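You operate a simulated robot arm through the tools that you are given. There is no shell and no other tool. Be economical: measure what you need, move in short steps, check, and stop when the job is done.

You are at the controls of a simulated two-armed robot. One attempt, no reset.

Task
Refit the pipe link, fix the faults on the status line and run a check that passes.
Fine: the status line names one thing to fix at a time, two in all; wait for 0.1 mbar or less, then press the check key once.
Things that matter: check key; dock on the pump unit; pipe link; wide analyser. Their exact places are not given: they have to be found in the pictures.

It is judged by the outcome, as a careful person would: the job done as asked, and still so three seconds after it is handed in. It fails if anything else is knocked over, pushed out of place, dropped, spilled or broken.

Robot
Two 7-joint arms with two-finger parallel grippers on one trunk, on a base that drives. Base frame: it is fixed to the floor where the robot stands at the start and does not move with it; the origin is under the middle of the robot, x ahead of it, y to its left, z up. Readings come in m, degrees, newtons and seconds.
The left shoulder is at the start at [0.05, 0.177, 1.204], the right one opposite. With the tool pointing down near the work surface each hand reaches from about 0.1 to 0.66 m from the robot's upright axis, wherever it stands, measured 20 degrees to its own side. Places, roughly: check key [0.7, 0.3, 1]; dock on the pump unit [0.5, 0.2, 0.7]; wide analyser [1, 0.1, 1]. Payload 3.43 kg a hand.
The tool frame of a hand sits at the grasp point between the pads (the TCP): z along the fingers, y along the line on which they close. The tips reach 0.034 m beyond it. Largest opening 0.128 m; finger width 0.024, thickness 0.012; the body of the gripper, 0.048 by 0.13 m, starts 0.096 m behind the TCP.
Orientation is that of the tool frame in the base frame, as a unit quaternion [x, y, z, w]. With the fingers straight down and closing along the base's y, the tool's x points along the base's -x, its y along +y and its z along -z.

Tools
- The arms move only by the tool step_arm. It takes "left_rows", "right_rows" or both (then of equal length, played together; a hand with none holds still); each is a list of rows, each an object (a shift or turn left out is 0, a gripper value left out holds the last) with "linear": the shift along the tool's x, y, z in units of 30 mm (1.0 is 30 mm), a list of three; "delta_rot": the turn, a rotation vector about the tool's x, y, z in units of 6 degrees (1.0 is 6 degrees), a list of three; "gripper": the opening, from 0 (shut) to 1 (fully open). In form: [{"linear": [x, y, z], "delta_rot": [rx, ry, rz], "gripper": gripper}, ...]. A call has 1 to 12 rows; each row shifts and turns the commanded pose from where the row before left it, along the tool's axes as they then stand. A call with a number of a shift or a turn outside -1 to 1 is refused whole. Rows are played at 5 a second. More than 0.05 m and 8.6 degrees between two rows, or a gripper value outside its range, and nothing of the call is played. Where a pose cannot be reached the arm comes as near as it can. A force on the tool above 40 N (or 10 N above the force at the start of the call, whichever is more), or a blocked arm, ends the call early, and 0.2 s more pass. Each finger travels about 0.108 m/s and halts on what it meets, pressing with about 25 N; the grip force reading is that of the motor and also rises with nothing between the fingers. The clock runs only during rows and for 0.2 s after the last one: add rows that do not move to give the fingers time. The reply holds the time, the measured pose of the TCP, the force on the tool along the base axes, the opening and the grip force, in the units named above and with some noise, with the torque about the TCP (base axes, N m) and any sound that the robot's microphone picked up, and new pictures: "pictures" is both (left out), scene, wrist or none (wrist: the cameras of the hands that moved).
- Cameras (640 x 400 px; columns grow to the right, rows downward): "scene" is now at [0.1573, 0.0217, 1.3634]; the picture's right is [0.26, -0.96, 0.00], its down [-0.57, -0.16, -0.81] and it looks along [0.78, 0.21, -0.59] (base axes); focal length 214 px, centre (320, 200). "left" rides on the left gripper at [0.076, 0.011, -0.16] in its tool frame; the picture's right is [-0.15, 0.99, 0.00], its down [-0.88, -0.13, -0.46] and it looks along [-0.45, -0.07, 0.89] (tool axes); focal length 234 px, centre (320, 200). "right" rides on the right gripper at [0.076, -0.011, -0.16] in its tool frame; the picture's right is [0.15, 0.99, 0.00], its down [-0.88, 0.13, -0.46] and it looks along [-0.45, 0.07, 0.89] (tool axes); focal length 234 px, centre (320, 200).
- lift_body(by): slides the trunk up (or, below 0, down) by that many m; the arms and the scene camera ride with it, the base frame stays. It gives what a move gives, with no picture.
- drive_base(legs): drives the robot by 1 to 6 legs, each [ahead, turn to the left] in m and degrees, along the robot's own axes; the way and the turn of a leg run together, so that a leg with both is an arc; at most 1.5 m and 180 degrees a leg. The arms and the cameras ride along, it lands a little off, and it stops where it bumps. It gives what a move gives, and a new picture of the scene camera.
- turn_head(pan, tilt): turns the head with the scene camera to pan (to the left, within 80 degrees either way) and tilt (down, from -29 to 69), counted from straight ahead of the robot. It gives what a move gives, and a new picture of the scene camera.
- probe_pixels(camera, pixels): for up to 12 pixels [column, row] of the newest picture of that camera ("zoom" is the newest enlarged one), the place [x, y, z] in the base frame of the surface seen there, good to about 0.002 m. It takes no simulated time.
- enlarge(camera, box): a new picture of the part [left, top, right, bottom] of that camera's present view, enlarged. It takes no simulated time.
- close_job(): hands the job in; it is judged then, once.

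Go step by step. Measure first, check grasps and placings, and put right what went wrong. The budget is 80 turns and 260 pictures, counting those below and the enlarged ones. Unless the task says otherwise, let go and move clear before handing in, and close with one line.

The tools are called after ">>>" by a JSON object that holds its "api" and its "payload". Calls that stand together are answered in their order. step_arm: Moves the arms, as the interface text tells. Its arguments: {"type":"object","properties":{"left_rows":{"type":"array","items":{"type":"object","properties":{"linear":{"type":"array","items":{"type":"number"}},"delta_rot":{"type":"array","items":{"type":"number"}},"gripper":{"type":"number"}}}},"right_rows":{"type":"array","items":{"type":"object","properties":{"linear":{"type":"array","items":{"type":"number"}},"delta_rot":{"type":"array","items":{"type":"number"}},"gripper":{"type":"number"}}}},"pictures":{"type":"string","enum":["both","scene","wrist","none"]}},"required":[]} The other tools are called the same way: lift_body (by) slides the trunk up or down; drive_base (legs) drives the base; turn_head (pan, tilt) turns the head that bears the scene camera; probe_pixels (camera, pixels) gives the place of the surface under pixels of a picture; enlarge (camera, box) takes an enlarged picture of a part of a camera's view; close_job () hands the job in.

At the start:

```text
t: 0.0
left_position: [0.3358, 0.4418, 1.2658]
left_ee_rot: [-0.001, 1.0, 0.0, 0.001]
left_wrist_force: [-0.1, -0.2, -0.2]
left_moment: [-0.01, 0.0, 0.01]
left_finger_gap: 0.1278
left_gripper_force: 0.0
right_position: [0.3007, 0.0512, 1.2393]
right_ee_rot: [0.0, 1.0, 0.0, 0.0]
right_wrist_force: [0.1, -0.1, 0.6]
right_moment: [0.02, 0.02, 0.0]
right_finger_gap: 0.128
right_gripper_force: 0.1
trunk travel left (down, up): [-0.375, 0.026]
robot x, y, heading: [0.0012, -0.0031, -0.0]
head pan, tilt: [15.3, 36.2]
```

scene: 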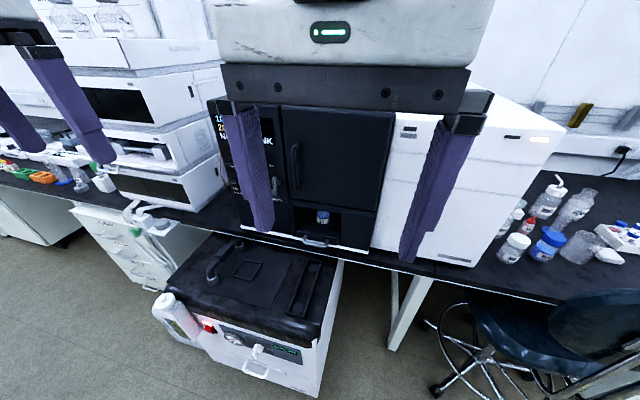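
right: 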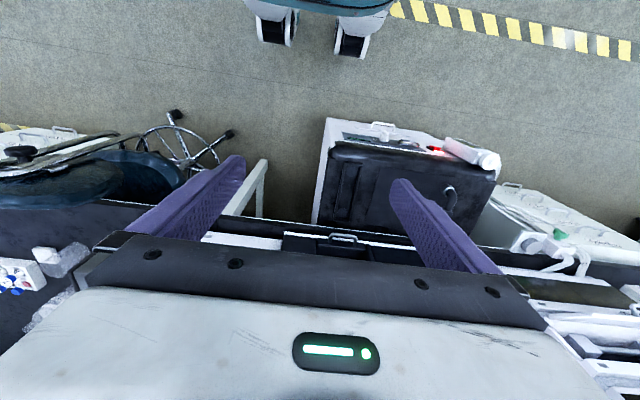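
left: 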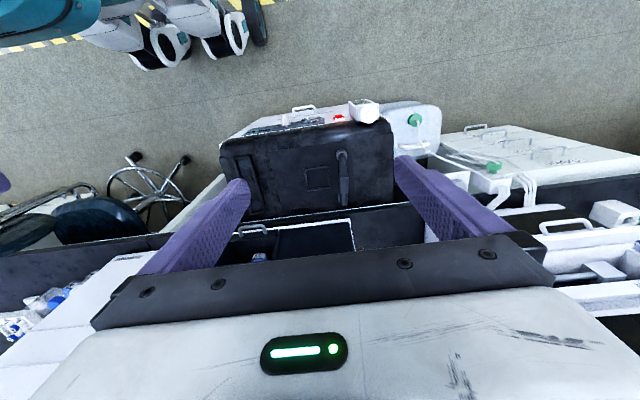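

The scene shows the wide analyser (dark doors, around [320,170]), partly hidden by the right hand, and the pump unit below it at [250,310]. I'll enlarge the display, the pump unit and the bench on the left.

>>> {"api": "enlarge", "payload": {"camera": "scene", "box": [200, 90, 400, 260]}}

>>> {"api": "enlarge", "payload": {"camera": "scene", "box": [130, 220, 350, 400]}}

>>> {"api": "enlarge", "payload": {"camera": "scene", "box": [0, 100, 230, 260]}}

```text
2.35 times, centred on (300, 175) of scene
```

zoom: 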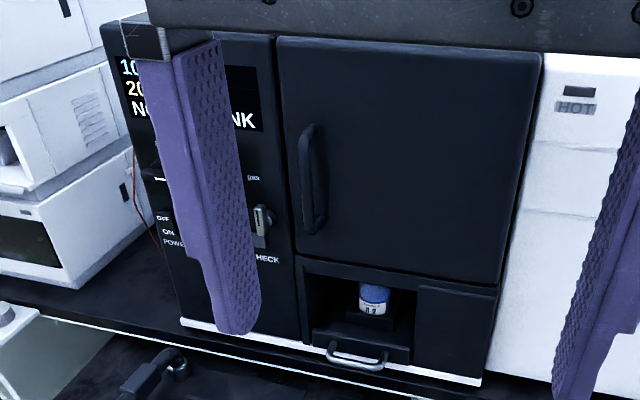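

```text
2.22 times, centred on (240, 310) of scene
```

zoom: 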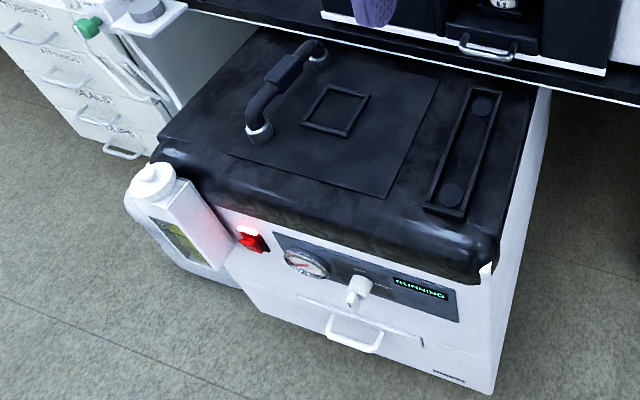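

```text
2.50 times, centred on (115, 180) of scene
```

zoom: 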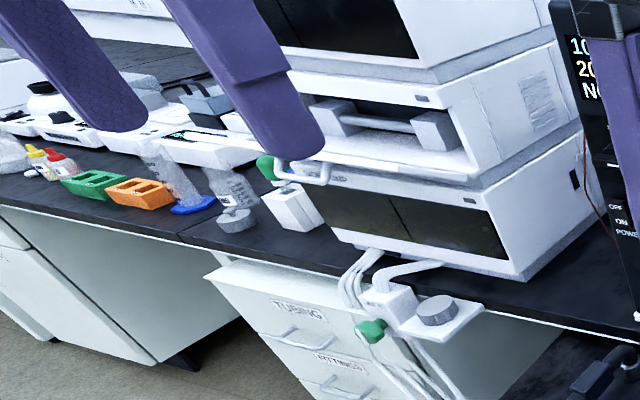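

The display reads "NO …LINK". A U-shaped black pipe with chrome ends (zoom [285,90]) stands on the pump lid, and a slot with two round ports (zoom [465,150]) is beside it. I'll move the right hand aside to clear the view.

>>> {"api": "step_arm", "payload": {"right_rows": [{"linear": [0, -1, 0]}, {"linear": [0, -1, 0]}, {"linear": [0, -1, 0]}, {"linear": [0, -1, 0]}, {"linear": [0, -1, 0]}, {"linear": [0, -1, 0]}, {"linear": [0, -1, 0]}, {"linear": [0, -1, 0]}, {"linear": [0, -1, 0]}, {"linear": [0, -1, 0]}], "pictures": "scene"}}

>>> {"api": "enlarge", "payload": {"camera": "scene", "box": [200, 80, 400, 260]}}

>>> {"api": "enlarge", "payload": {"camera": "scene", "box": [150, 220, 350, 345]}}

```text
t: 2.2
left_position: [0.3338, 0.441, 1.2662]
left_ee_rot: [-0.002, 1.0, 0.0, 0.001]
left_wrist_force: [-0.4, 0.2, 0.6]
left_moment: [-0.01, -0.03, 0.0]
left_finger_gap: 0.1279
left_gripper_force: 0.2
right_position: [0.2977, -0.2486, 1.2382]
right_ee_rot: [0.0, 1.0, 0.0, 0.0]
right_wrist_force: [-0.4, -0.1, 0.8]
right_moment: [0.03, -0.03, 0.02]
right_finger_gap: 0.1278
right_gripper_force: 0.0
trunk travel left (down, up): [-0.375, 0.026]
robot x, y, heading: [0.0058, 0.0025, 0.2]
head pan, tilt: [15.3, 36.2]
```

scene: 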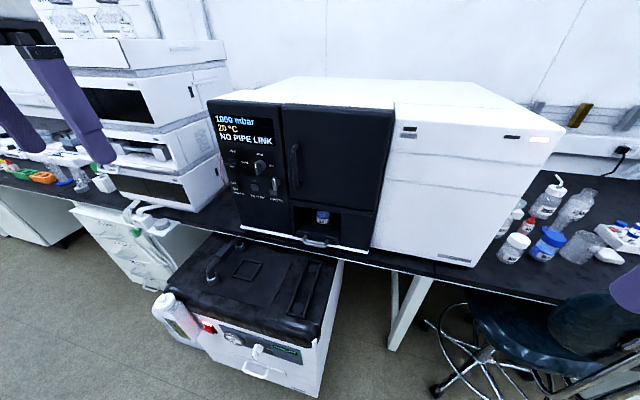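

```text
2.22 times, centred on (300, 170) of scene
```

zoom: 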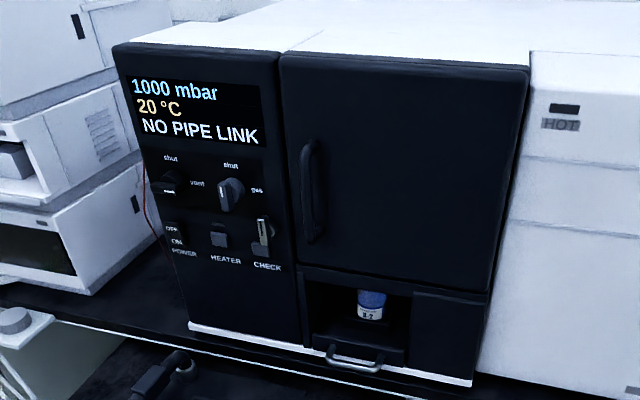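

```text
3.20 times, centred on (250, 282) of scene
```

zoom: 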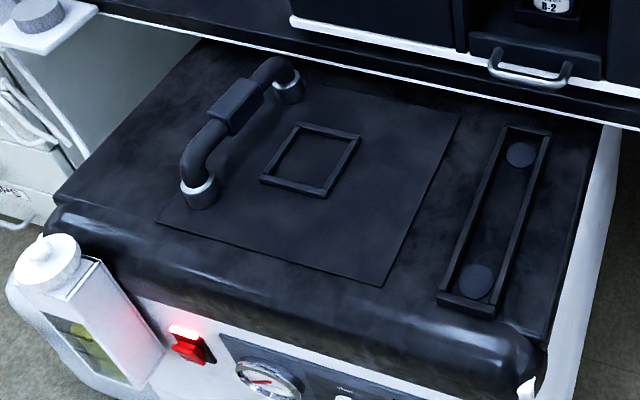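

Clear view now: "1000 mbar, 20 °C, NO PIPE LINK". I'll probe the link and the slot features in this zoom.

>>> {"api": "probe_pixels", "payload": {"camera": "zoom", "pixels": [[198, 192], [192, 160], [235, 107], [288, 88], [276, 68], [520, 154], [476, 281], [310, 165], [468, 303], [540, 137], [440, 296], [510, 215]]}}

>>> {"api": "enlarge", "payload": {"camera": "scene", "box": [190, 225, 265, 295]}}

>>> {"api": "enlarge", "payload": {"camera": "scene", "box": [270, 245, 345, 330]}}

>>> {"api": "enlarge", "payload": {"camera": "scene", "box": [215, 110, 295, 200]}}

```text
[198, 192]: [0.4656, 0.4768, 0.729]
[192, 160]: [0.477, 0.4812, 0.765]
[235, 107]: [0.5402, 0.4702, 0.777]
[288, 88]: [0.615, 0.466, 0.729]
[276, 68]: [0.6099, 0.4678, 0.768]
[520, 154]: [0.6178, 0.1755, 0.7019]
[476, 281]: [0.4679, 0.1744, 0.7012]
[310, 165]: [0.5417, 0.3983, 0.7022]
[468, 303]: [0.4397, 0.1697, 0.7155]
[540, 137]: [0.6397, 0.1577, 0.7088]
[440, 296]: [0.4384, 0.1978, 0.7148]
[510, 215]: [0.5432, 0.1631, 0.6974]
```

```text
5.71 times, centred on (228, 260) of scene
```

zoom: 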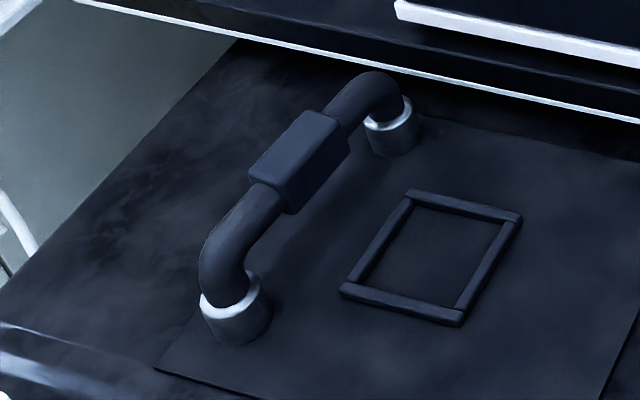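

```text
4.71 times, centred on (308, 288) of scene
```

zoom: 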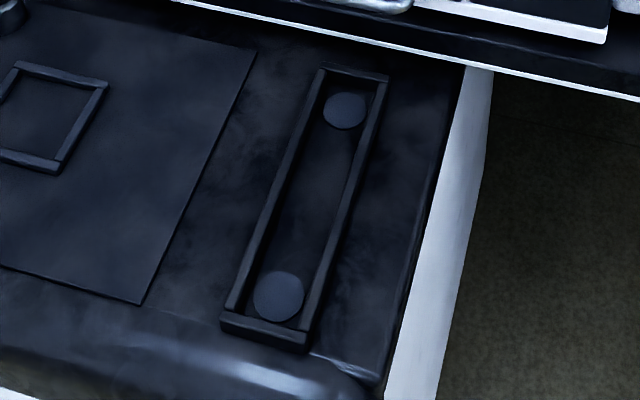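

```text
4.44 times, centred on (255, 155) of scene
```

zoom: 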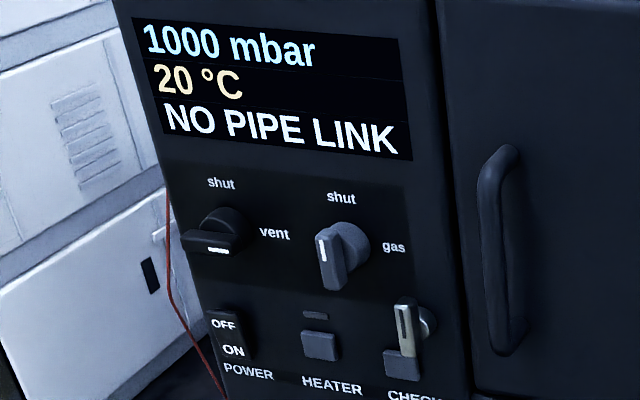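

The link stands upright at y≈0.467 with its ends at x≈0.465/0.612, and the slot ports are at (0.468,0.175) and (0.618,0.175), so the spacing matches. Next I'll probe the knobs, the bench edge and the pump front.

>>> {"api": "probe_pixels", "payload": {"camera": "zoom", "pixels": [[215, 245], [240, 225], [330, 265], [360, 250], [320, 345], [403, 365], [406, 325], [430, 322], [225, 340], [315, 314], [280, 290], [510, 250]]}}

>>> {"api": "probe_pixels", "payload": {"camera": "scene", "pixels": [[250, 240], [350, 260], [175, 215], [258, 350], [252, 368], [208, 326], [172, 300], [300, 380], [315, 240], [205, 270], [160, 225], [233, 340]]}}

>>> {"api": "enlarge", "payload": {"camera": "scene", "box": [150, 290, 310, 390]}}

```text
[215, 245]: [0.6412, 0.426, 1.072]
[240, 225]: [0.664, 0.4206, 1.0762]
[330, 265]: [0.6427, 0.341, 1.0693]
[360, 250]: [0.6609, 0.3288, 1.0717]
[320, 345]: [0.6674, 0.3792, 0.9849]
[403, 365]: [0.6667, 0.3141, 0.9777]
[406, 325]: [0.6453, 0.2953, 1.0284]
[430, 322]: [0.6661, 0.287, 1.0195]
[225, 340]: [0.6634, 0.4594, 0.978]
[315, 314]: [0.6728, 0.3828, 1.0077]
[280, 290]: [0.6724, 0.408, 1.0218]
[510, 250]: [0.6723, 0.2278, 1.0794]
```

```text
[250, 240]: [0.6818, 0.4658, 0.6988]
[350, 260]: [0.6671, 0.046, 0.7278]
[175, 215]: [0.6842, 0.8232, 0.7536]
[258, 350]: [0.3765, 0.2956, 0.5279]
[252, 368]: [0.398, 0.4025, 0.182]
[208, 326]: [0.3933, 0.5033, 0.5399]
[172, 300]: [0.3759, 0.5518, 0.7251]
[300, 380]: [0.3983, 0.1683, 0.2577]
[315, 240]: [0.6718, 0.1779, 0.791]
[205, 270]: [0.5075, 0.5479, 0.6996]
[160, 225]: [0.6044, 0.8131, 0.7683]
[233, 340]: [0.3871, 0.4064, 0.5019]
```

```text
4.00 times, centred on (230, 340) of scene
```

zoom: 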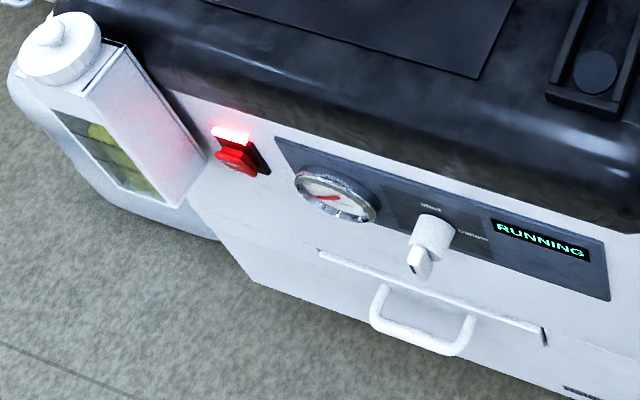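

Bench edge and analyser front are both at x≈0.67, and the pump front is at x≈0.39. I'll shift the base about 0.2 m to the left (turn, ahead, turn back) so both link and dock are in the left hand's reach.

>>> {"api": "drive_base", "payload": {"legs": [[0, 90], [0.2, 0], [0, -90]]}}

>>> {"api": "lift_body", "payload": {"by": -0.25}}

>>> {"api": "turn_head", "payload": {"pan": 0, "tilt": 50}}

```text
t: 11.5
left_position: [0.3279, 0.6384, 1.2664]
left_ee_rot: [-0.002, 1.0, 0.0, 0.001]
left_wrist_force: [0.2, -0.1, -0.1]
left_moment: [0.01, -0.02, -0.01]
left_finger_gap: 0.1282
left_gripper_force: 0.0
right_position: [0.2935, -0.0499, 1.2375]
right_ee_rot: [-0.002, 1.0, 0.0, 0.0]
right_wrist_force: [0.0, 0.3, -0.2]
right_moment: [0.03, -0.02, 0.04]
right_finger_gap: 0.1278
right_gripper_force: 0.1
trunk travel left (down, up): [-0.375, 0.026]
robot x, y, heading: [-0.006, 0.1974, -0.1]
head pan, tilt: [15.3, 36.2]
```

scene: 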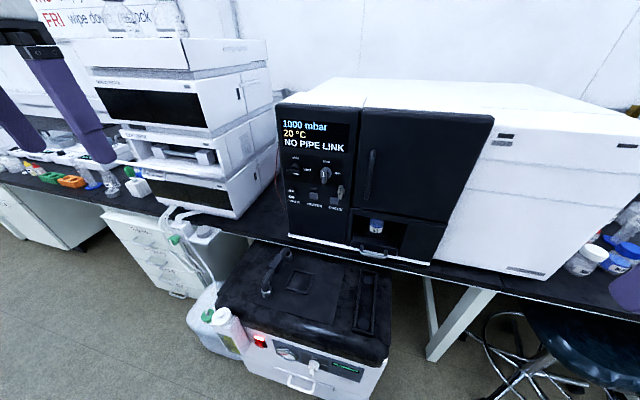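

```text
t: 14.1
left_position: [0.3293, 0.64, 1.0169]
left_ee_rot: [-0.001, 1.0, 0.0, 0.0]
left_wrist_force: [-0.1, 0.6, 1.0]
left_moment: [0.0, 0.01, -0.02]
left_finger_gap: 0.1281
left_gripper_force: 0.1
right_position: [0.2933, -0.0497, 0.9876]
right_ee_rot: [-0.002, 1.0, 0.001, 0.001]
right_wrist_force: [0.2, 0.2, 0.3]
right_moment: [0.02, -0.01, 0.0]
right_finger_gap: 0.1282
right_gripper_force: 0.0
trunk travel left (down, up): [-0.125, 0.276]
robot x, y, heading: [-0.0057, 0.1968, 0.2]
head pan, tilt: [15.3, 36.2]
```

```text
t: 14.9
left_position: [0.3292, 0.6392, 1.0167]
left_ee_rot: [-0.003, 1.0, 0.0, 0.001]
left_wrist_force: [0.2, 0.0, -0.2]
left_moment: [0.0, -0.02, 0.01]
left_finger_gap: 0.1281
left_gripper_force: 0.1
right_position: [0.2934, -0.0497, 0.9876]
right_ee_rot: [-0.001, 1.0, 0.0, 0.0]
right_wrist_force: [0.0, 0.8, 0.3]
right_moment: [0.0, -0.01, -0.01]
right_finger_gap: 0.128
right_gripper_force: 0.0
trunk travel left (down, up): [-0.125, 0.276]
robot x, y, heading: [-0.0042, 0.1974, 0.2]
head pan, tilt: [0.0, 50.0]
```

scene: 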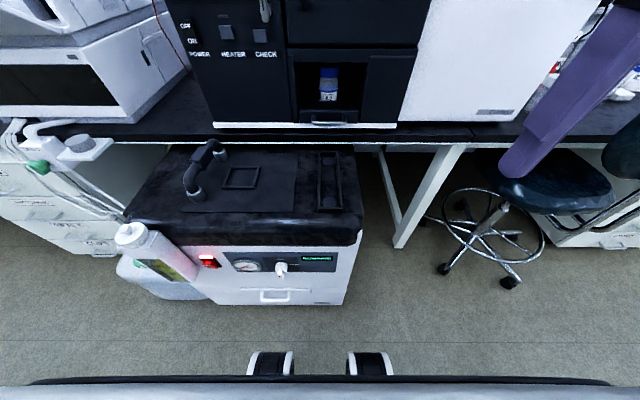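

>>> {"api": "enlarge", "payload": {"camera": "scene", "box": [160, 120, 280, 220]}}

>>> {"api": "enlarge", "payload": {"camera": "scene", "box": [280, 135, 370, 225]}}

```text
4.00 times, centred on (220, 170) of scene
```

zoom: 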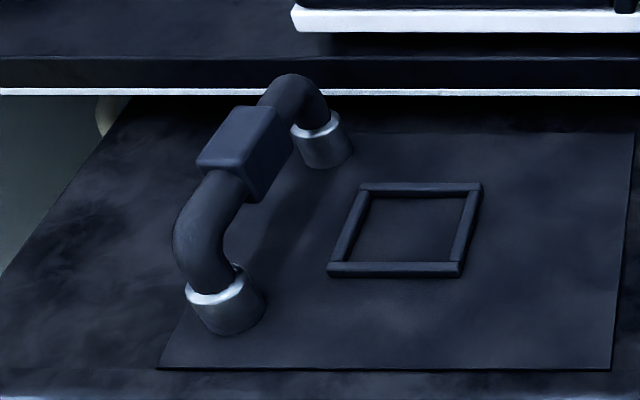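

```text
4.44 times, centred on (325, 180) of scene
```

zoom: 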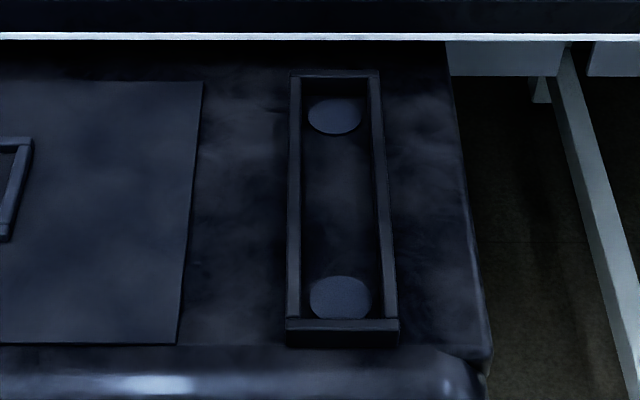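

>>> {"api": "probe_pixels", "payload": {"camera": "zoom", "pixels": [[335, 117], [341, 297], [294, 200], [387, 200], [302, 200], [376, 200], [335, 75], [340, 332], [335, 90], [341, 319], [340, 200], [440, 200]]}}

>>> {"api": "probe_pixels", "payload": {"camera": "scene", "pixels": [[200, 147.5], [208.5, 148], [199, 159.5], [191, 159.5], [200, 154], [208, 162], [197, 196], [189, 193], [204, 193], [220.5, 155], [215, 154], [226, 155]]}}

```text
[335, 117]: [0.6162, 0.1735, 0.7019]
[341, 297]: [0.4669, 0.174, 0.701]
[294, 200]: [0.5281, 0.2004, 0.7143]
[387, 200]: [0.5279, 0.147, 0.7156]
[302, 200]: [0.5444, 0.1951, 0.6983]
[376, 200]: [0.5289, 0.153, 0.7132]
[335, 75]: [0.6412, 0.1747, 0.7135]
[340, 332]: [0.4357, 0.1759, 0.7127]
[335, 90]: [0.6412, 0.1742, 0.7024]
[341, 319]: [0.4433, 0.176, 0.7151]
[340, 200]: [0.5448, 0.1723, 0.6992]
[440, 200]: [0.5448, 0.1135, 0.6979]
```

```text
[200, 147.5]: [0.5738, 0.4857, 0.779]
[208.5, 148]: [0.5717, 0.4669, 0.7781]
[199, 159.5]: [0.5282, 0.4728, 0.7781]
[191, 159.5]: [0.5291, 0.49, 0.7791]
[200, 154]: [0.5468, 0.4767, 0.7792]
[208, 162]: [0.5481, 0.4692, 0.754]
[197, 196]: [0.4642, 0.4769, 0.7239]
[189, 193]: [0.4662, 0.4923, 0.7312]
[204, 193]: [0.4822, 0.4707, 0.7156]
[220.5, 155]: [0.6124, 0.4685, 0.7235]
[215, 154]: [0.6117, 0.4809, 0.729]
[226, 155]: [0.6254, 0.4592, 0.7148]
```

Link centre is about (0.553,0.477), its block top z 0.779, yawed about -5°. The slot centre is (0.5415,0.174) along x. I'll bring the left hand above the link.

>>> {"api": "step_arm", "payload": {"left_rows": [{"linear": [-0.93, -0.675, 0.57]}, {"linear": [-0.93, -0.675, 0.57]}, {"linear": [-0.93, -0.675, 0.57]}, {"linear": [-0.93, -0.675, 0.57]}, {"linear": [-0.93, -0.675, 0.57]}, {"linear": [-0.93, -0.675, 0.57]}, {"linear": [-0.93, -0.675, 0.57]}, {"linear": [-0.93, -0.675, 0.57]}, {"linear": [0, 0, 0], "delta_rot": [0, 0, 0.8]}, {"linear": [0, 0, 0]}]}}

```text
t: 17.1
left_position: [0.5536, 0.48, 0.881]
left_ee_rot: [0.04, 0.999, 0.001, 0.0]
left_wrist_force: [0.5, -0.3, 0.4]
left_moment: [0.01, 0.02, 0.04]
left_finger_gap: 0.128
left_gripper_force: 0.0
right_position: [0.2944, -0.0506, 0.9888]
right_ee_rot: [-0.001, 1.0, 0.0, 0.0]
right_wrist_force: [0.8, 0.1, -0.8]
right_moment: [-0.03, 0.03, 0.01]
right_finger_gap: 0.1278
right_gripper_force: 0.0
trunk travel left (down, up): [-0.125, 0.276]
robot x, y, heading: [-0.0026, 0.1982, 0.4]
head pan, tilt: [0.0, 50.0]
```

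scene: 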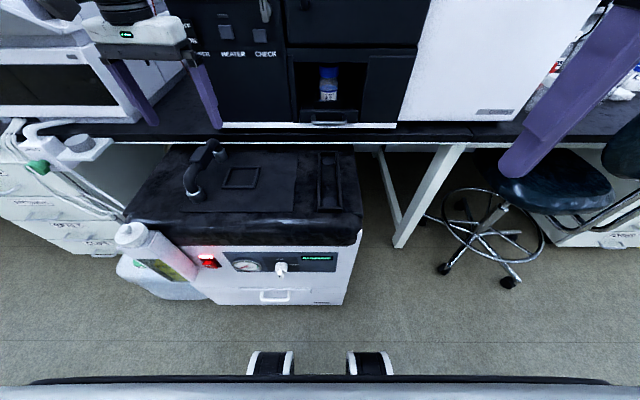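
left: 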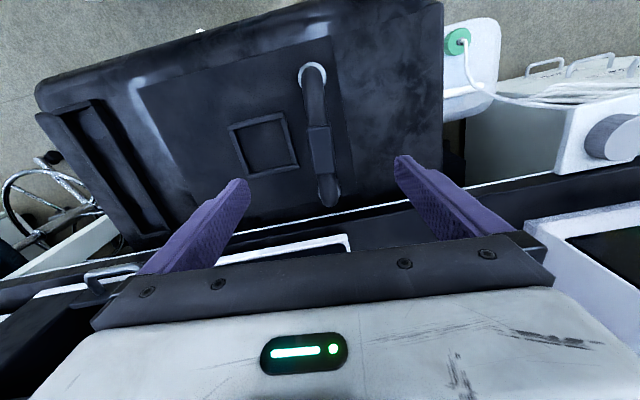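

The hand is above the link and aligned in the wrist view (link at [320,140]). I'll verify with wrist-camera probes.

>>> {"api": "enlarge", "payload": {"camera": "left", "box": [250, 40, 390, 220]}}

>>> {"api": "probe_pixels", "payload": {"camera": "left", "pixels": [[310, 130], [330, 130], [313, 168], [333, 168], [321, 150], [313, 75], [302, 75], [325, 75], [328, 200], [315, 100], [318, 195], [340, 195]]}}

```text
2.22 times, centred on (320, 130) of left
```

zoom: 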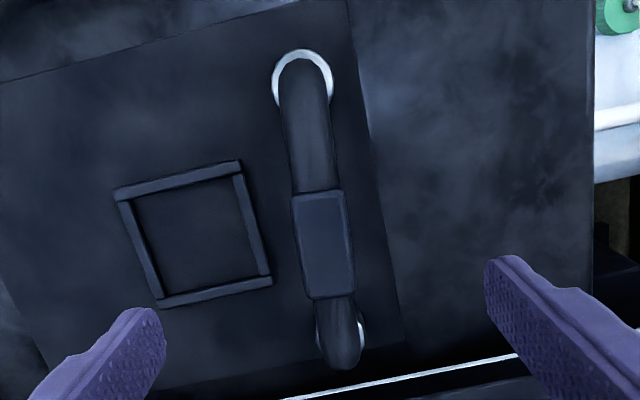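

```text
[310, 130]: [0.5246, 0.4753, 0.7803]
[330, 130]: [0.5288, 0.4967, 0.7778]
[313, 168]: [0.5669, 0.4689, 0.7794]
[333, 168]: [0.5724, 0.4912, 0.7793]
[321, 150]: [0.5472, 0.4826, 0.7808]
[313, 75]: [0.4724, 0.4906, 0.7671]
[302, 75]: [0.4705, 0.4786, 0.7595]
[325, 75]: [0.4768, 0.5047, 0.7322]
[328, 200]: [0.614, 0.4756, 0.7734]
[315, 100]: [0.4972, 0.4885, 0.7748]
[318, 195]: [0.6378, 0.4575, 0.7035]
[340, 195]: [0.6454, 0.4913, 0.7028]
```

The link centre refines to (0.547,0.483) with yaw -5.8°. I'll make that small correction, descend to z≈0.765 and close.

>>> {"api": "step_arm", "payload": {"left_rows": [{"linear": [0.22, 0.1, 0], "delta_rot": [0, 0, 0.2]}, {"linear": [0, 0, 0.8]}, {"linear": [0, 0, 0.8]}, {"linear": [0, 0, 0.8]}, {"linear": [0, 0, 0.8]}, {"linear": [0, 0, 0.67]}, {"gripper": 0.4}, {"gripper": 0.0}, {"gripper": 0}, {"gripper": 0}, {"gripper": 0}]}}

```text
t: 19.5
left_position: [0.5471, 0.4835, 0.7644]
left_ee_rot: [0.051, 0.999, 0.0, 0.0]
left_wrist_force: [0.0, 0.1, 0.9]
left_moment: [0.06, -0.07, 0.05]
left_finger_gap: 0.0277
left_gripper_force: 25.6
right_position: [0.2942, -0.0502, 0.9875]
right_ee_rot: [-0.002, 1.0, 0.0, 0.0]
right_wrist_force: [0.2, 0.4, 0.2]
right_moment: [0.02, 0.0, 0.01]
right_finger_gap: 0.1281
right_gripper_force: 0.0
trunk travel left (down, up): [-0.125, 0.276]
robot x, y, heading: [-0.005, 0.1997, 0.4]
head pan, tilt: [0.0, 50.0]
```

scene: 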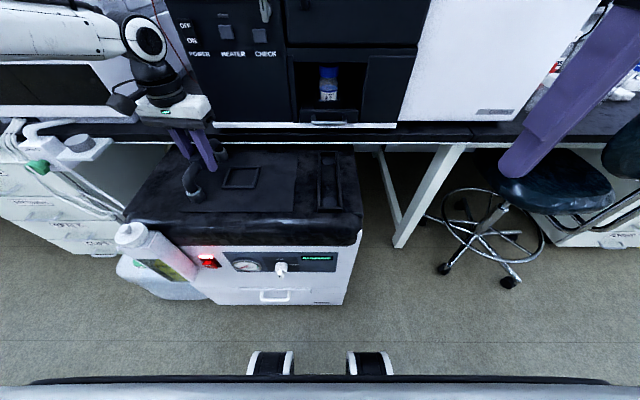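
left: 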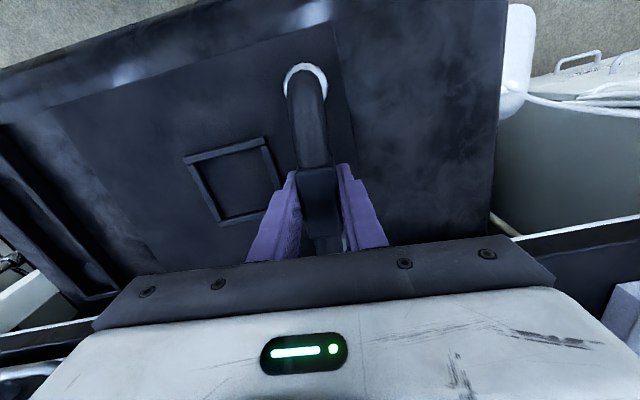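

Gripped at gap 0.028. I'll lift 0.06 m, undo the yaw and check the held link.

>>> {"api": "step_arm", "payload": {"left_rows": [{"linear": [0, 0, -0.5]}, {"linear": [0, 0, -0.75]}, {"linear": [0, 0, -0.75]}, {"delta_rot": [0, 0, -0.97]}, {}]}}

>>> {"api": "enlarge", "payload": {"camera": "left", "box": [240, 40, 400, 260]}}

>>> {"api": "enlarge", "payload": {"camera": "scene", "box": [160, 80, 260, 220]}}

```text
t: 20.7
left_position: [0.5455, 0.4831, 0.8247]
left_ee_rot: [-0.002, 1.0, 0.0, 0.0]
left_wrist_force: [0.7, 0.3, -2.3]
left_moment: [0.02, 0.01, 0.01]
left_finger_gap: 0.0278
left_gripper_force: 25.5
right_position: [0.2953, -0.0503, 0.9881]
right_ee_rot: [-0.002, 1.0, 0.0, 0.0]
right_wrist_force: [0.4, -0.1, -0.1]
right_moment: [0.01, 0.02, 0.0]
right_finger_gap: 0.1277
right_gripper_force: 0.1
trunk travel left (down, up): [-0.125, 0.276]
robot x, y, heading: [-0.0036, 0.1975, 0.2]
head pan, tilt: [0.0, 50.0]
```

scene: 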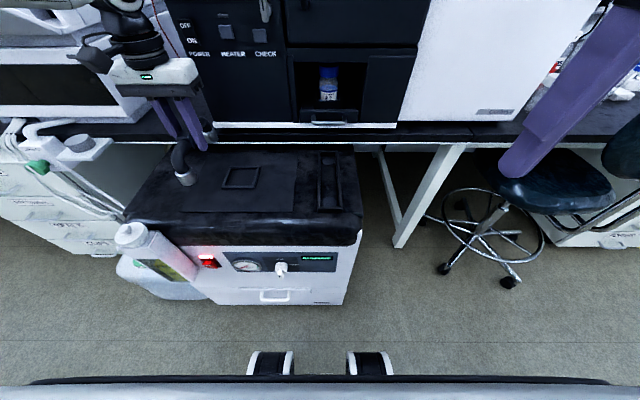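
left: 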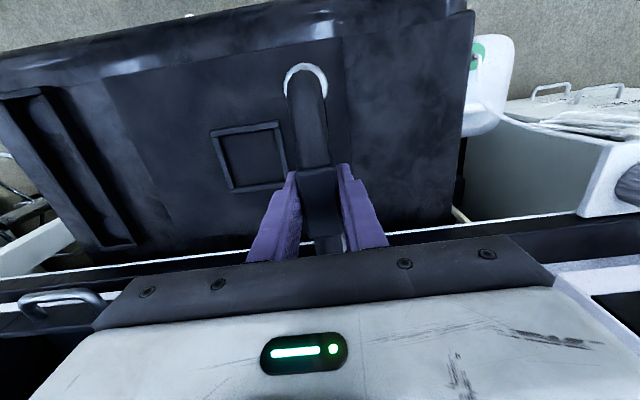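

```text
1.82 times, centred on (320, 150) of left
```

zoom: 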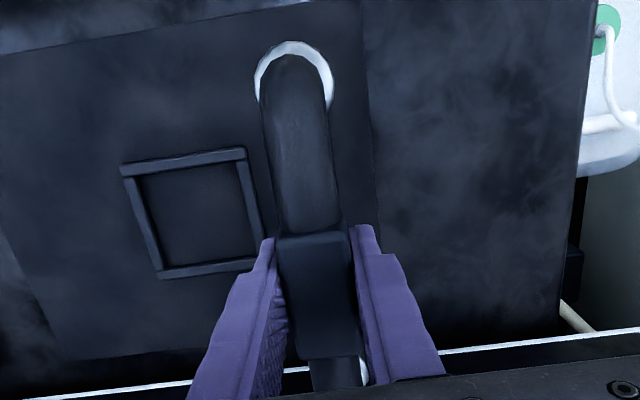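

```text
2.86 times, centred on (210, 150) of scene
```

zoom: 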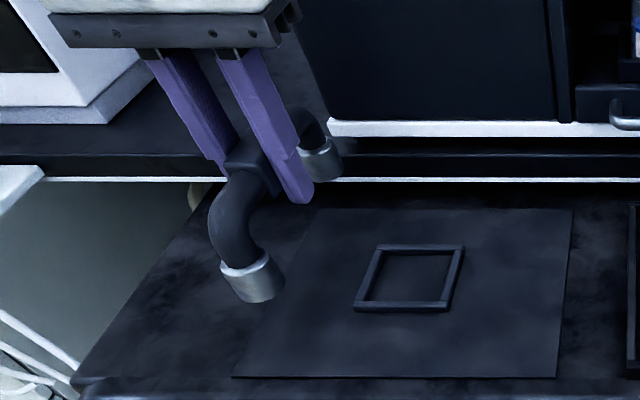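

Link is held cleanly. Probing the collars in the scene zoom and wrist view to get the ends' offset from the TCP.

>>> {"api": "probe_pixels", "payload": {"camera": "zoom", "pixels": [[232, 285], [255, 285], [278, 280], [304, 165], [322, 165], [340, 160], [255, 298], [322, 178], [226, 268], [230, 220]]}}

>>> {"api": "probe_pixels", "payload": {"camera": "left", "pixels": [[305, 66], [287, 78], [325, 82], [308, 100], [309, 130], [312, 155], [324, 240], [346, 242], [302, 95], [316, 95], [319, 185]]}}

```text
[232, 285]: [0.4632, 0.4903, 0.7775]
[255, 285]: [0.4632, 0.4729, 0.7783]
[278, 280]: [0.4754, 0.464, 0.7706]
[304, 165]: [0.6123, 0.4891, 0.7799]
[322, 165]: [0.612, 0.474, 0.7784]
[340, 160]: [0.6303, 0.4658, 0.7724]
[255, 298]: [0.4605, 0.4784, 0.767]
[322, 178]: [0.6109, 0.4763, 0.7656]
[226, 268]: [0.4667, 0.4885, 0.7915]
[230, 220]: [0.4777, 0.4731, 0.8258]
```

```text
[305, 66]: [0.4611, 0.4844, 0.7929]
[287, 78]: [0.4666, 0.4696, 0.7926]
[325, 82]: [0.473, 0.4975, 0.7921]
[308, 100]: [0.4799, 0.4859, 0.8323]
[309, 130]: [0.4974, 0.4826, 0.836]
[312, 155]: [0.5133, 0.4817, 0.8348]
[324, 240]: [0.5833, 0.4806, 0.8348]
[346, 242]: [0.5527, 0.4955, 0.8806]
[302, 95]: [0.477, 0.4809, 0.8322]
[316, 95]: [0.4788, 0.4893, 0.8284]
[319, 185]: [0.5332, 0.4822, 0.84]
```

Link midpoint is offset about (+0.006,-0.003) from the TCP, with about 1.5° of yaw left. I'll carry it above the slot to TCP ≈ (0.5355,0.177).

>>> {"api": "step_arm", "payload": {"left_rows": [{"linear": [0.33, -0.5, 0], "delta_rot": [0, 0, -0.25]}, {"linear": [0, -1, 0]}, {"linear": [0, -1, 0]}, {"linear": [0, -1, 0]}, {"linear": [0, -1, 0]}, {"linear": [0, -1, 0]}, {"linear": [0, -1, 0]}, {"linear": [0, -1, 0]}, {"linear": [0, -1, 0]}, {"linear": [0, -1, 0]}, {"linear": [0, -0.7, 0]}, {}]}}

>>> {"api": "enlarge", "payload": {"camera": "left", "box": [230, 20, 410, 260]}}

>>> {"api": "enlarge", "payload": {"camera": "scene", "box": [270, 90, 380, 230]}}

```text
t: 23.3
left_position: [0.4332, 0.3259, 0.8226]
left_ee_rot: [-0.014, 1.0, -0.001, 0.0]
left_wrist_force: [0.6, -0.5, -2.3]
left_moment: [0.01, 0.02, 0.01]
left_finger_gap: 0.0275
left_gripper_force: 25.3
left hand out of reach, approached as far as the arm can: row 3, 4, 5, 6, 7, 8, 9, 10, 11
right_position: [0.2941, -0.0496, 0.9891]
right_ee_rot: [-0.001, 1.0, 0.0, 0.0]
right_wrist_force: [0.8, -0.2, -0.7]
right_moment: [-0.01, -0.01, 0.02]
right_finger_gap: 0.128
right_gripper_force: 0.0
trunk travel left (down, up): [-0.125, 0.276]
robot x, y, heading: [-0.0073, 0.1981, -0.1]
head pan, tilt: [0.0, 50.0]
```

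scene: 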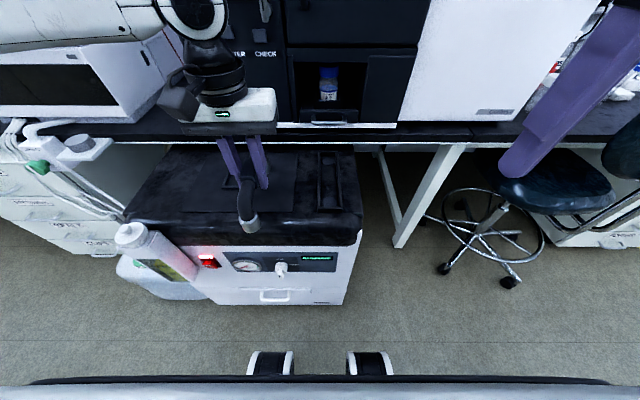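
left: 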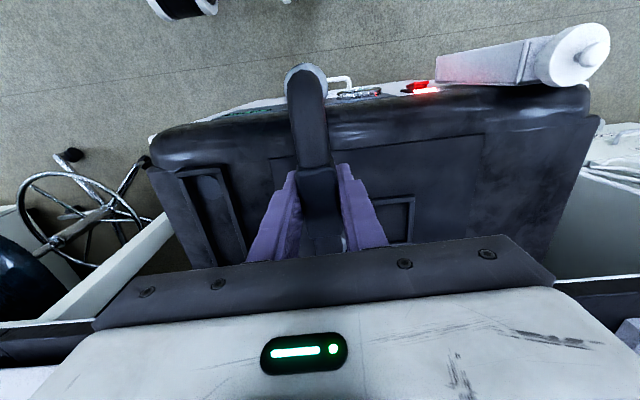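

```text
1.67 times, centred on (320, 140) of left
```

zoom: 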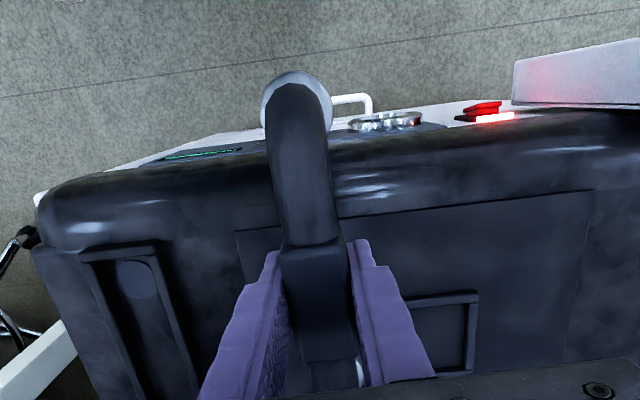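

```text
2.86 times, centred on (325, 160) of scene
```

zoom: 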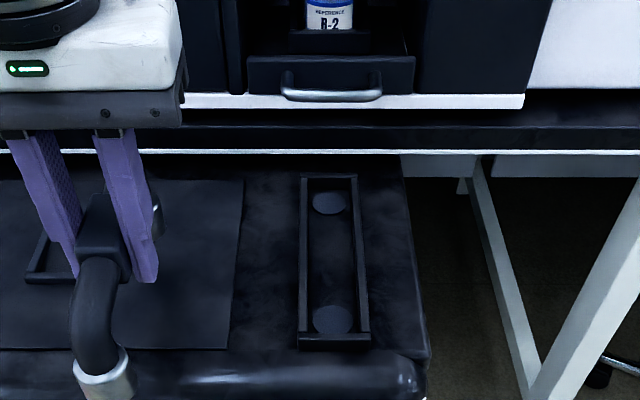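

The left arm can't reach across to the slot from here and stopped at (0.433,0.326). I'll raise slightly, drive the base back to y≈0 (turn left, reverse 0.2, turn right) with the link held, so the slot sits ~18° to the left.

>>> {"api": "lift_body", "payload": {"by": 0.08}}

>>> {"api": "drive_base", "payload": {"legs": [[0, 90], [-0.2, 0], [0, -90]]}}

```text
t: 24.5
left_position: [0.4313, 0.3263, 0.9017]
left_ee_rot: [-0.015, 1.0, -0.001, 0.001]
left_wrist_force: [0.9, -0.1, -2.3]
left_moment: [-0.05, 0.02, 0.0]
left_finger_gap: 0.0279
left_gripper_force: 25.0
right_position: [0.2952, -0.0506, 1.0675]
right_ee_rot: [-0.002, 1.0, -0.001, 0.0]
right_wrist_force: [0.3, 0.1, 0.3]
right_moment: [0.02, -0.01, 0.01]
right_finger_gap: 0.128
right_gripper_force: 0.0
trunk travel left (down, up): [-0.205, 0.196]
robot x, y, heading: [-0.0028, 0.1973, 0.3]
head pan, tilt: [0.0, 50.0]
```

```text
t: 33.7
left_position: [0.4297, 0.1271, 0.9024]
left_ee_rot: [-0.019, 1.0, 0.0, 0.001]
left_wrist_force: [0.2, 0.6, -2.5]
left_moment: [0.01, 0.01, 0.01]
left_finger_gap: 0.0277
left_gripper_force: 25.7
right_position: [0.2943, -0.2511, 1.0676]
right_ee_rot: [-0.006, 1.0, -0.001, 0.001]
right_wrist_force: [-0.7, 0.1, 0.2]
right_moment: [-0.03, 0.0, -0.02]
right_finger_gap: 0.1284
right_gripper_force: 0.0
trunk travel left (down, up): [-0.205, 0.196]
robot x, y, heading: [-0.0045, -0.0048, 0.5]
head pan, tilt: [0.0, 50.0]
```

scene: 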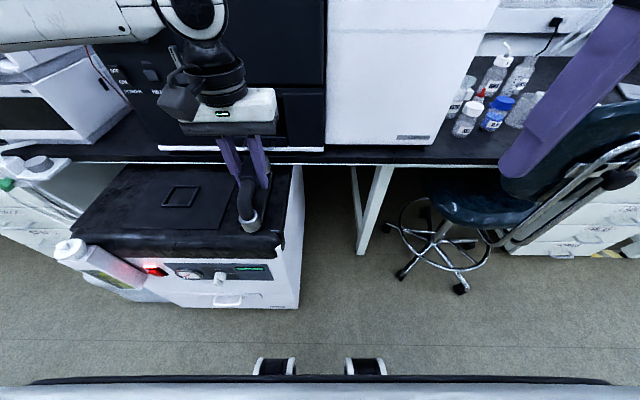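

Base is back at y≈0 and the link is still held at TCP (0.430,0.127,0.902). I'll move the hand over the slot.

>>> {"api": "step_arm", "payload": {"left_rows": [{"linear": [0, 0.5, 0]}, {"linear": [0, 1, 0]}, {"linear": [-0.9, 0, 0]}, {"linear": [-0.9, 0, 0]}, {"linear": [-0.9, 0, 0]}, {"linear": [-0.83, 0, 0]}, {}], "pictures": "none"}}

```text
t: 35.3
left_position: [0.5147, 0.1932, 0.904]
left_ee_rot: [-0.018, 1.0, -0.001, 0.002]
left_wrist_force: [0.5, -0.3, -2.8]
left_moment: [0.0, 0.01, -0.03]
left_finger_gap: 0.028
left_gripper_force: 25.2
left hand out of reach, approached as far as the arm can: row 5, 6
right_position: [0.2955, -0.2511, 1.0664]
right_ee_rot: [-0.006, 1.0, 0.001, 0.001]
right_wrist_force: [0.3, -0.2, -0.2]
right_moment: [0.03, 0.01, -0.04]
right_finger_gap: 0.1279
right_gripper_force: 0.1
trunk travel left (down, up): [-0.205, 0.196]
robot x, y, heading: [-0.0079, -0.0078, 0.8]
head pan, tilt: [0.0, 50.0]
```

The arm stopped at x=0.515, probably an awkward elbow configuration after the cross reach. I'll swing out to the left, extend, then come back in.

>>> {"api": "step_arm", "payload": {"left_rows": [{"linear": [0.5, 1, 0]}, {"linear": [0, 1, 0]}, {"linear": [0, 1, 0]}, {"linear": [-0.8, 0, 0]}, {"linear": [-0.8, 0, 0]}, {"linear": [0, -0.5, 0]}, {"linear": [0, -1, 0]}, {"linear": [0, -0.5, 0]}, {}], "pictures": "none"}}

```text
t: 37.3
left_position: [0.541, 0.2274, 0.9]
left_ee_rot: [-0.019, 1.0, -0.002, 0.003]
left_wrist_force: [0.1, 0.0, -2.1]
left_moment: [0.03, 0.0, 0.03]
left_finger_gap: 0.0277
left_gripper_force: 24.8
left hand out of reach, approached as far as the arm can: row 8
right_position: [0.296, -0.2509, 1.067]
right_ee_rot: [-0.007, 1.0, 0.0, 0.0]
right_wrist_force: [0.2, 0.0, 0.0]
right_moment: [0.0, -0.04, -0.03]
right_finger_gap: 0.1284
right_gripper_force: 0.0
trunk travel left (down, up): [-0.205, 0.196]
robot x, y, heading: [-0.0105, -0.0108, 0.7]
head pan, tilt: [0.0, 50.0]
```

The reach limit is on the inward side (now at (0.541,0.227)). I'll shift the base another 0.1 m to the right so the slot lies further to the left hand's own side.

>>> {"api": "drive_base", "payload": {"legs": [[0, 90], [-0.11, 0], [0, -90.5], [0.01, 0]]}}

```text
t: 46.3
left_position: [0.55, 0.1173, 0.8998]
left_ee_rot: [-0.018, 1.0, -0.003, 0.003]
left_wrist_force: [0.2, 0.0, -2.3]
left_moment: [0.01, 0.02, -0.03]
left_finger_gap: 0.028
left_gripper_force: 25.4
right_position: [0.3042, -0.3612, 1.0677]
right_ee_rot: [-0.006, 1.0, -0.001, -0.001]
right_wrist_force: [0.1, -0.4, 0.0]
right_moment: [0.02, 0.01, 0.0]
right_finger_gap: 0.1279
right_gripper_force: 0.0
trunk travel left (down, up): [-0.205, 0.196]
robot x, y, heading: [0.0007, -0.1132, 0.8]
head pan, tilt: [0.0, 50.0]
```

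scene: 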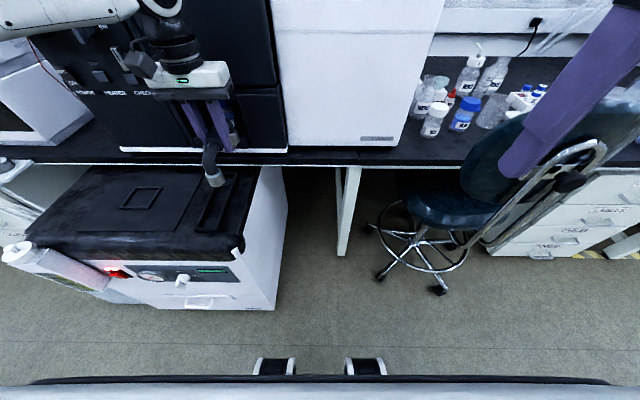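

Now TCP is (0.550,0.117,0.900). Shift to (0.5355,0.177) and descend 0.06, then inspect.

>>> {"api": "step_arm", "payload": {"left_rows": [{"linear": [0.2, 1, 0]}, {"linear": [0.2, 1, 0]}, {"linear": [0, 0, 0.7]}, {"linear": [0, 0, 0.7]}, {"linear": [0, 0, 0.6]}, {}]}}

>>> {"api": "enlarge", "payload": {"camera": "left", "box": [230, 20, 410, 260]}}

>>> {"api": "enlarge", "payload": {"camera": "scene", "box": [150, 90, 290, 250]}}

```text
t: 47.7
left_position: [0.5341, 0.1768, 0.8412]
left_ee_rot: [-0.018, 1.0, -0.002, 0.0]
left_wrist_force: [-16.5, -1.3, 0.4]
left_moment: [-0.03, 0.29, -0.25]
left_finger_gap: 0.0276
left_gripper_force: 25.0
right_position: [0.303, -0.3608, 1.068]
right_ee_rot: [-0.007, 1.0, 0.0, 0.001]
right_wrist_force: [0.3, -0.8, 0.1]
right_moment: [-0.03, 0.01, 0.03]
right_finger_gap: 0.1281
right_gripper_force: 0.1
trunk travel left (down, up): [-0.205, 0.196]
robot x, y, heading: [0.0024, -0.114, 0.7]
head pan, tilt: [0.0, 50.0]
```

scene: 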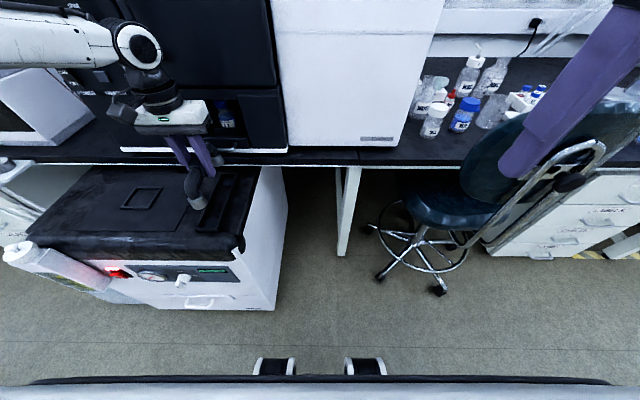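
left: 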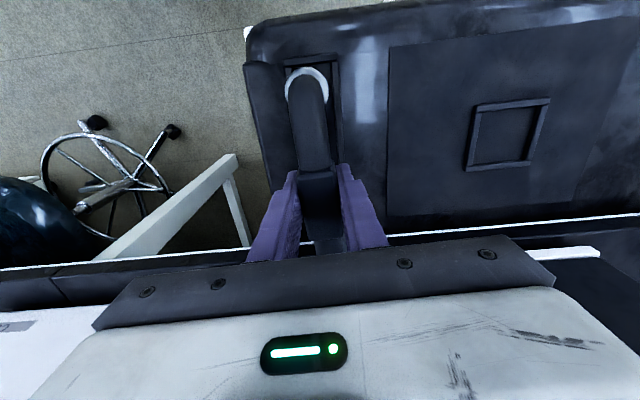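

```text
1.67 times, centred on (320, 140) of left
```

zoom: 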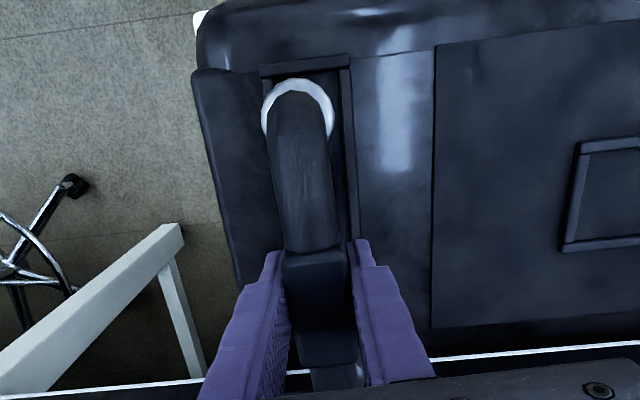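

```text
2.50 times, centred on (220, 170) of scene
```

zoom: 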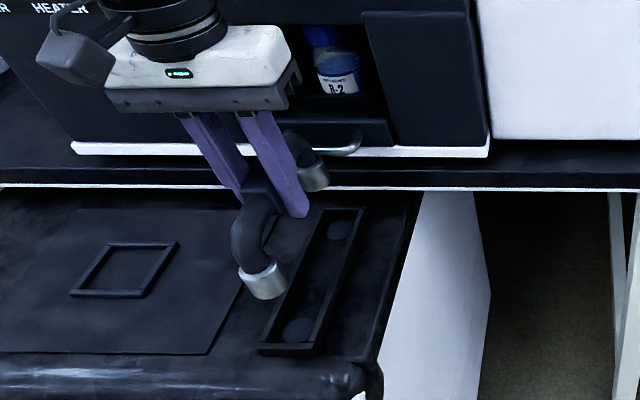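

There is a -16 N force along x: the link's rear end is pressing on the analyser's drawer pull (zoom [345,140]). I'll back off 20 mm and probe that handle.

>>> {"api": "step_arm", "payload": {"left_rows": [{"linear": [0.7, 0, 0]}, {}]}}

>>> {"api": "enlarge", "payload": {"camera": "scene", "box": [180, 110, 260, 180]}}

```text
t: 48.3
left_position: [0.5149, 0.175, 0.8413]
left_ee_rot: [-0.018, 1.0, -0.002, 0.004]
left_wrist_force: [-0.3, 0.4, -3.0]
left_moment: [-0.01, -0.05, -0.04]
left_finger_gap: 0.0278
left_gripper_force: 25.1
right_position: [0.3031, -0.3616, 1.0671]
right_ee_rot: [-0.006, 1.0, 0.0, 0.0]
right_wrist_force: [-0.1, -0.7, 1.1]
right_moment: [0.0, 0.0, 0.02]
right_finger_gap: 0.128
right_gripper_force: 0.1
trunk travel left (down, up): [-0.205, 0.196]
robot x, y, heading: [-0.0004, -0.1185, 0.6]
head pan, tilt: [0.0, 50.0]
```

scene: 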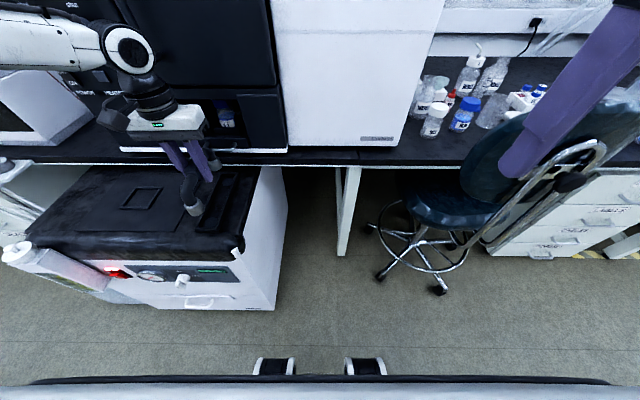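
left: 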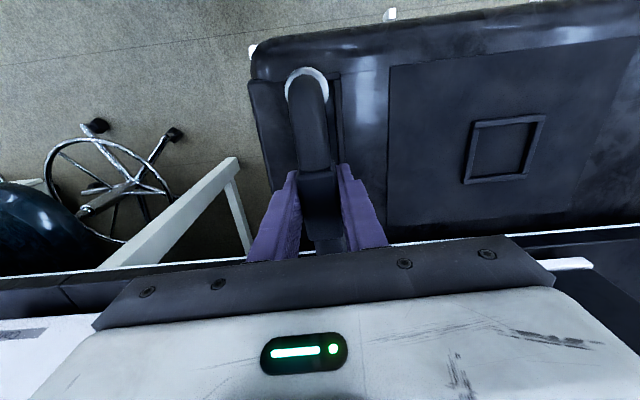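

```text
5.71 times, centred on (220, 145) of scene
```

zoom: 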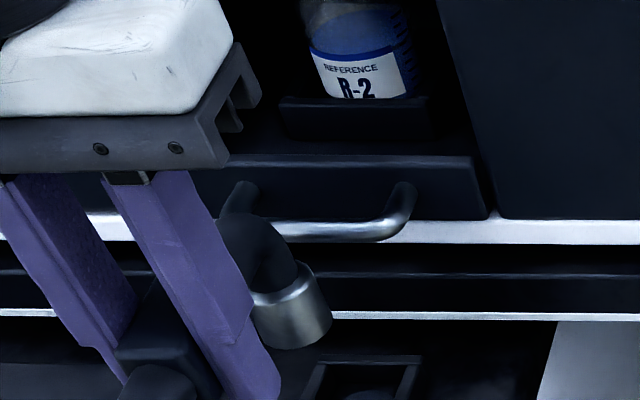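

>>> {"api": "probe_pixels", "payload": {"camera": "zoom", "pixels": [[330, 232], [370, 234], [330, 238], [400, 200], [405, 190], [245, 195], [460, 190], [500, 230], [500, 285], [500, 316], [275, 255], [290, 320]]}}

```text
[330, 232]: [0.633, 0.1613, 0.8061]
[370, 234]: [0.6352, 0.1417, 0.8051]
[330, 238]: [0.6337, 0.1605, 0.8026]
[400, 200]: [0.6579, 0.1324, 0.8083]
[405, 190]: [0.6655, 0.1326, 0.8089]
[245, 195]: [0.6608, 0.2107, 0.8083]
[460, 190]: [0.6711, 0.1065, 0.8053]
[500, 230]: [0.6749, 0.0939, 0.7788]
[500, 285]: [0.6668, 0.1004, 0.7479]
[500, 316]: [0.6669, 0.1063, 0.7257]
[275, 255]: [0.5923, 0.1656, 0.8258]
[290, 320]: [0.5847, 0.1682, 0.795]
```

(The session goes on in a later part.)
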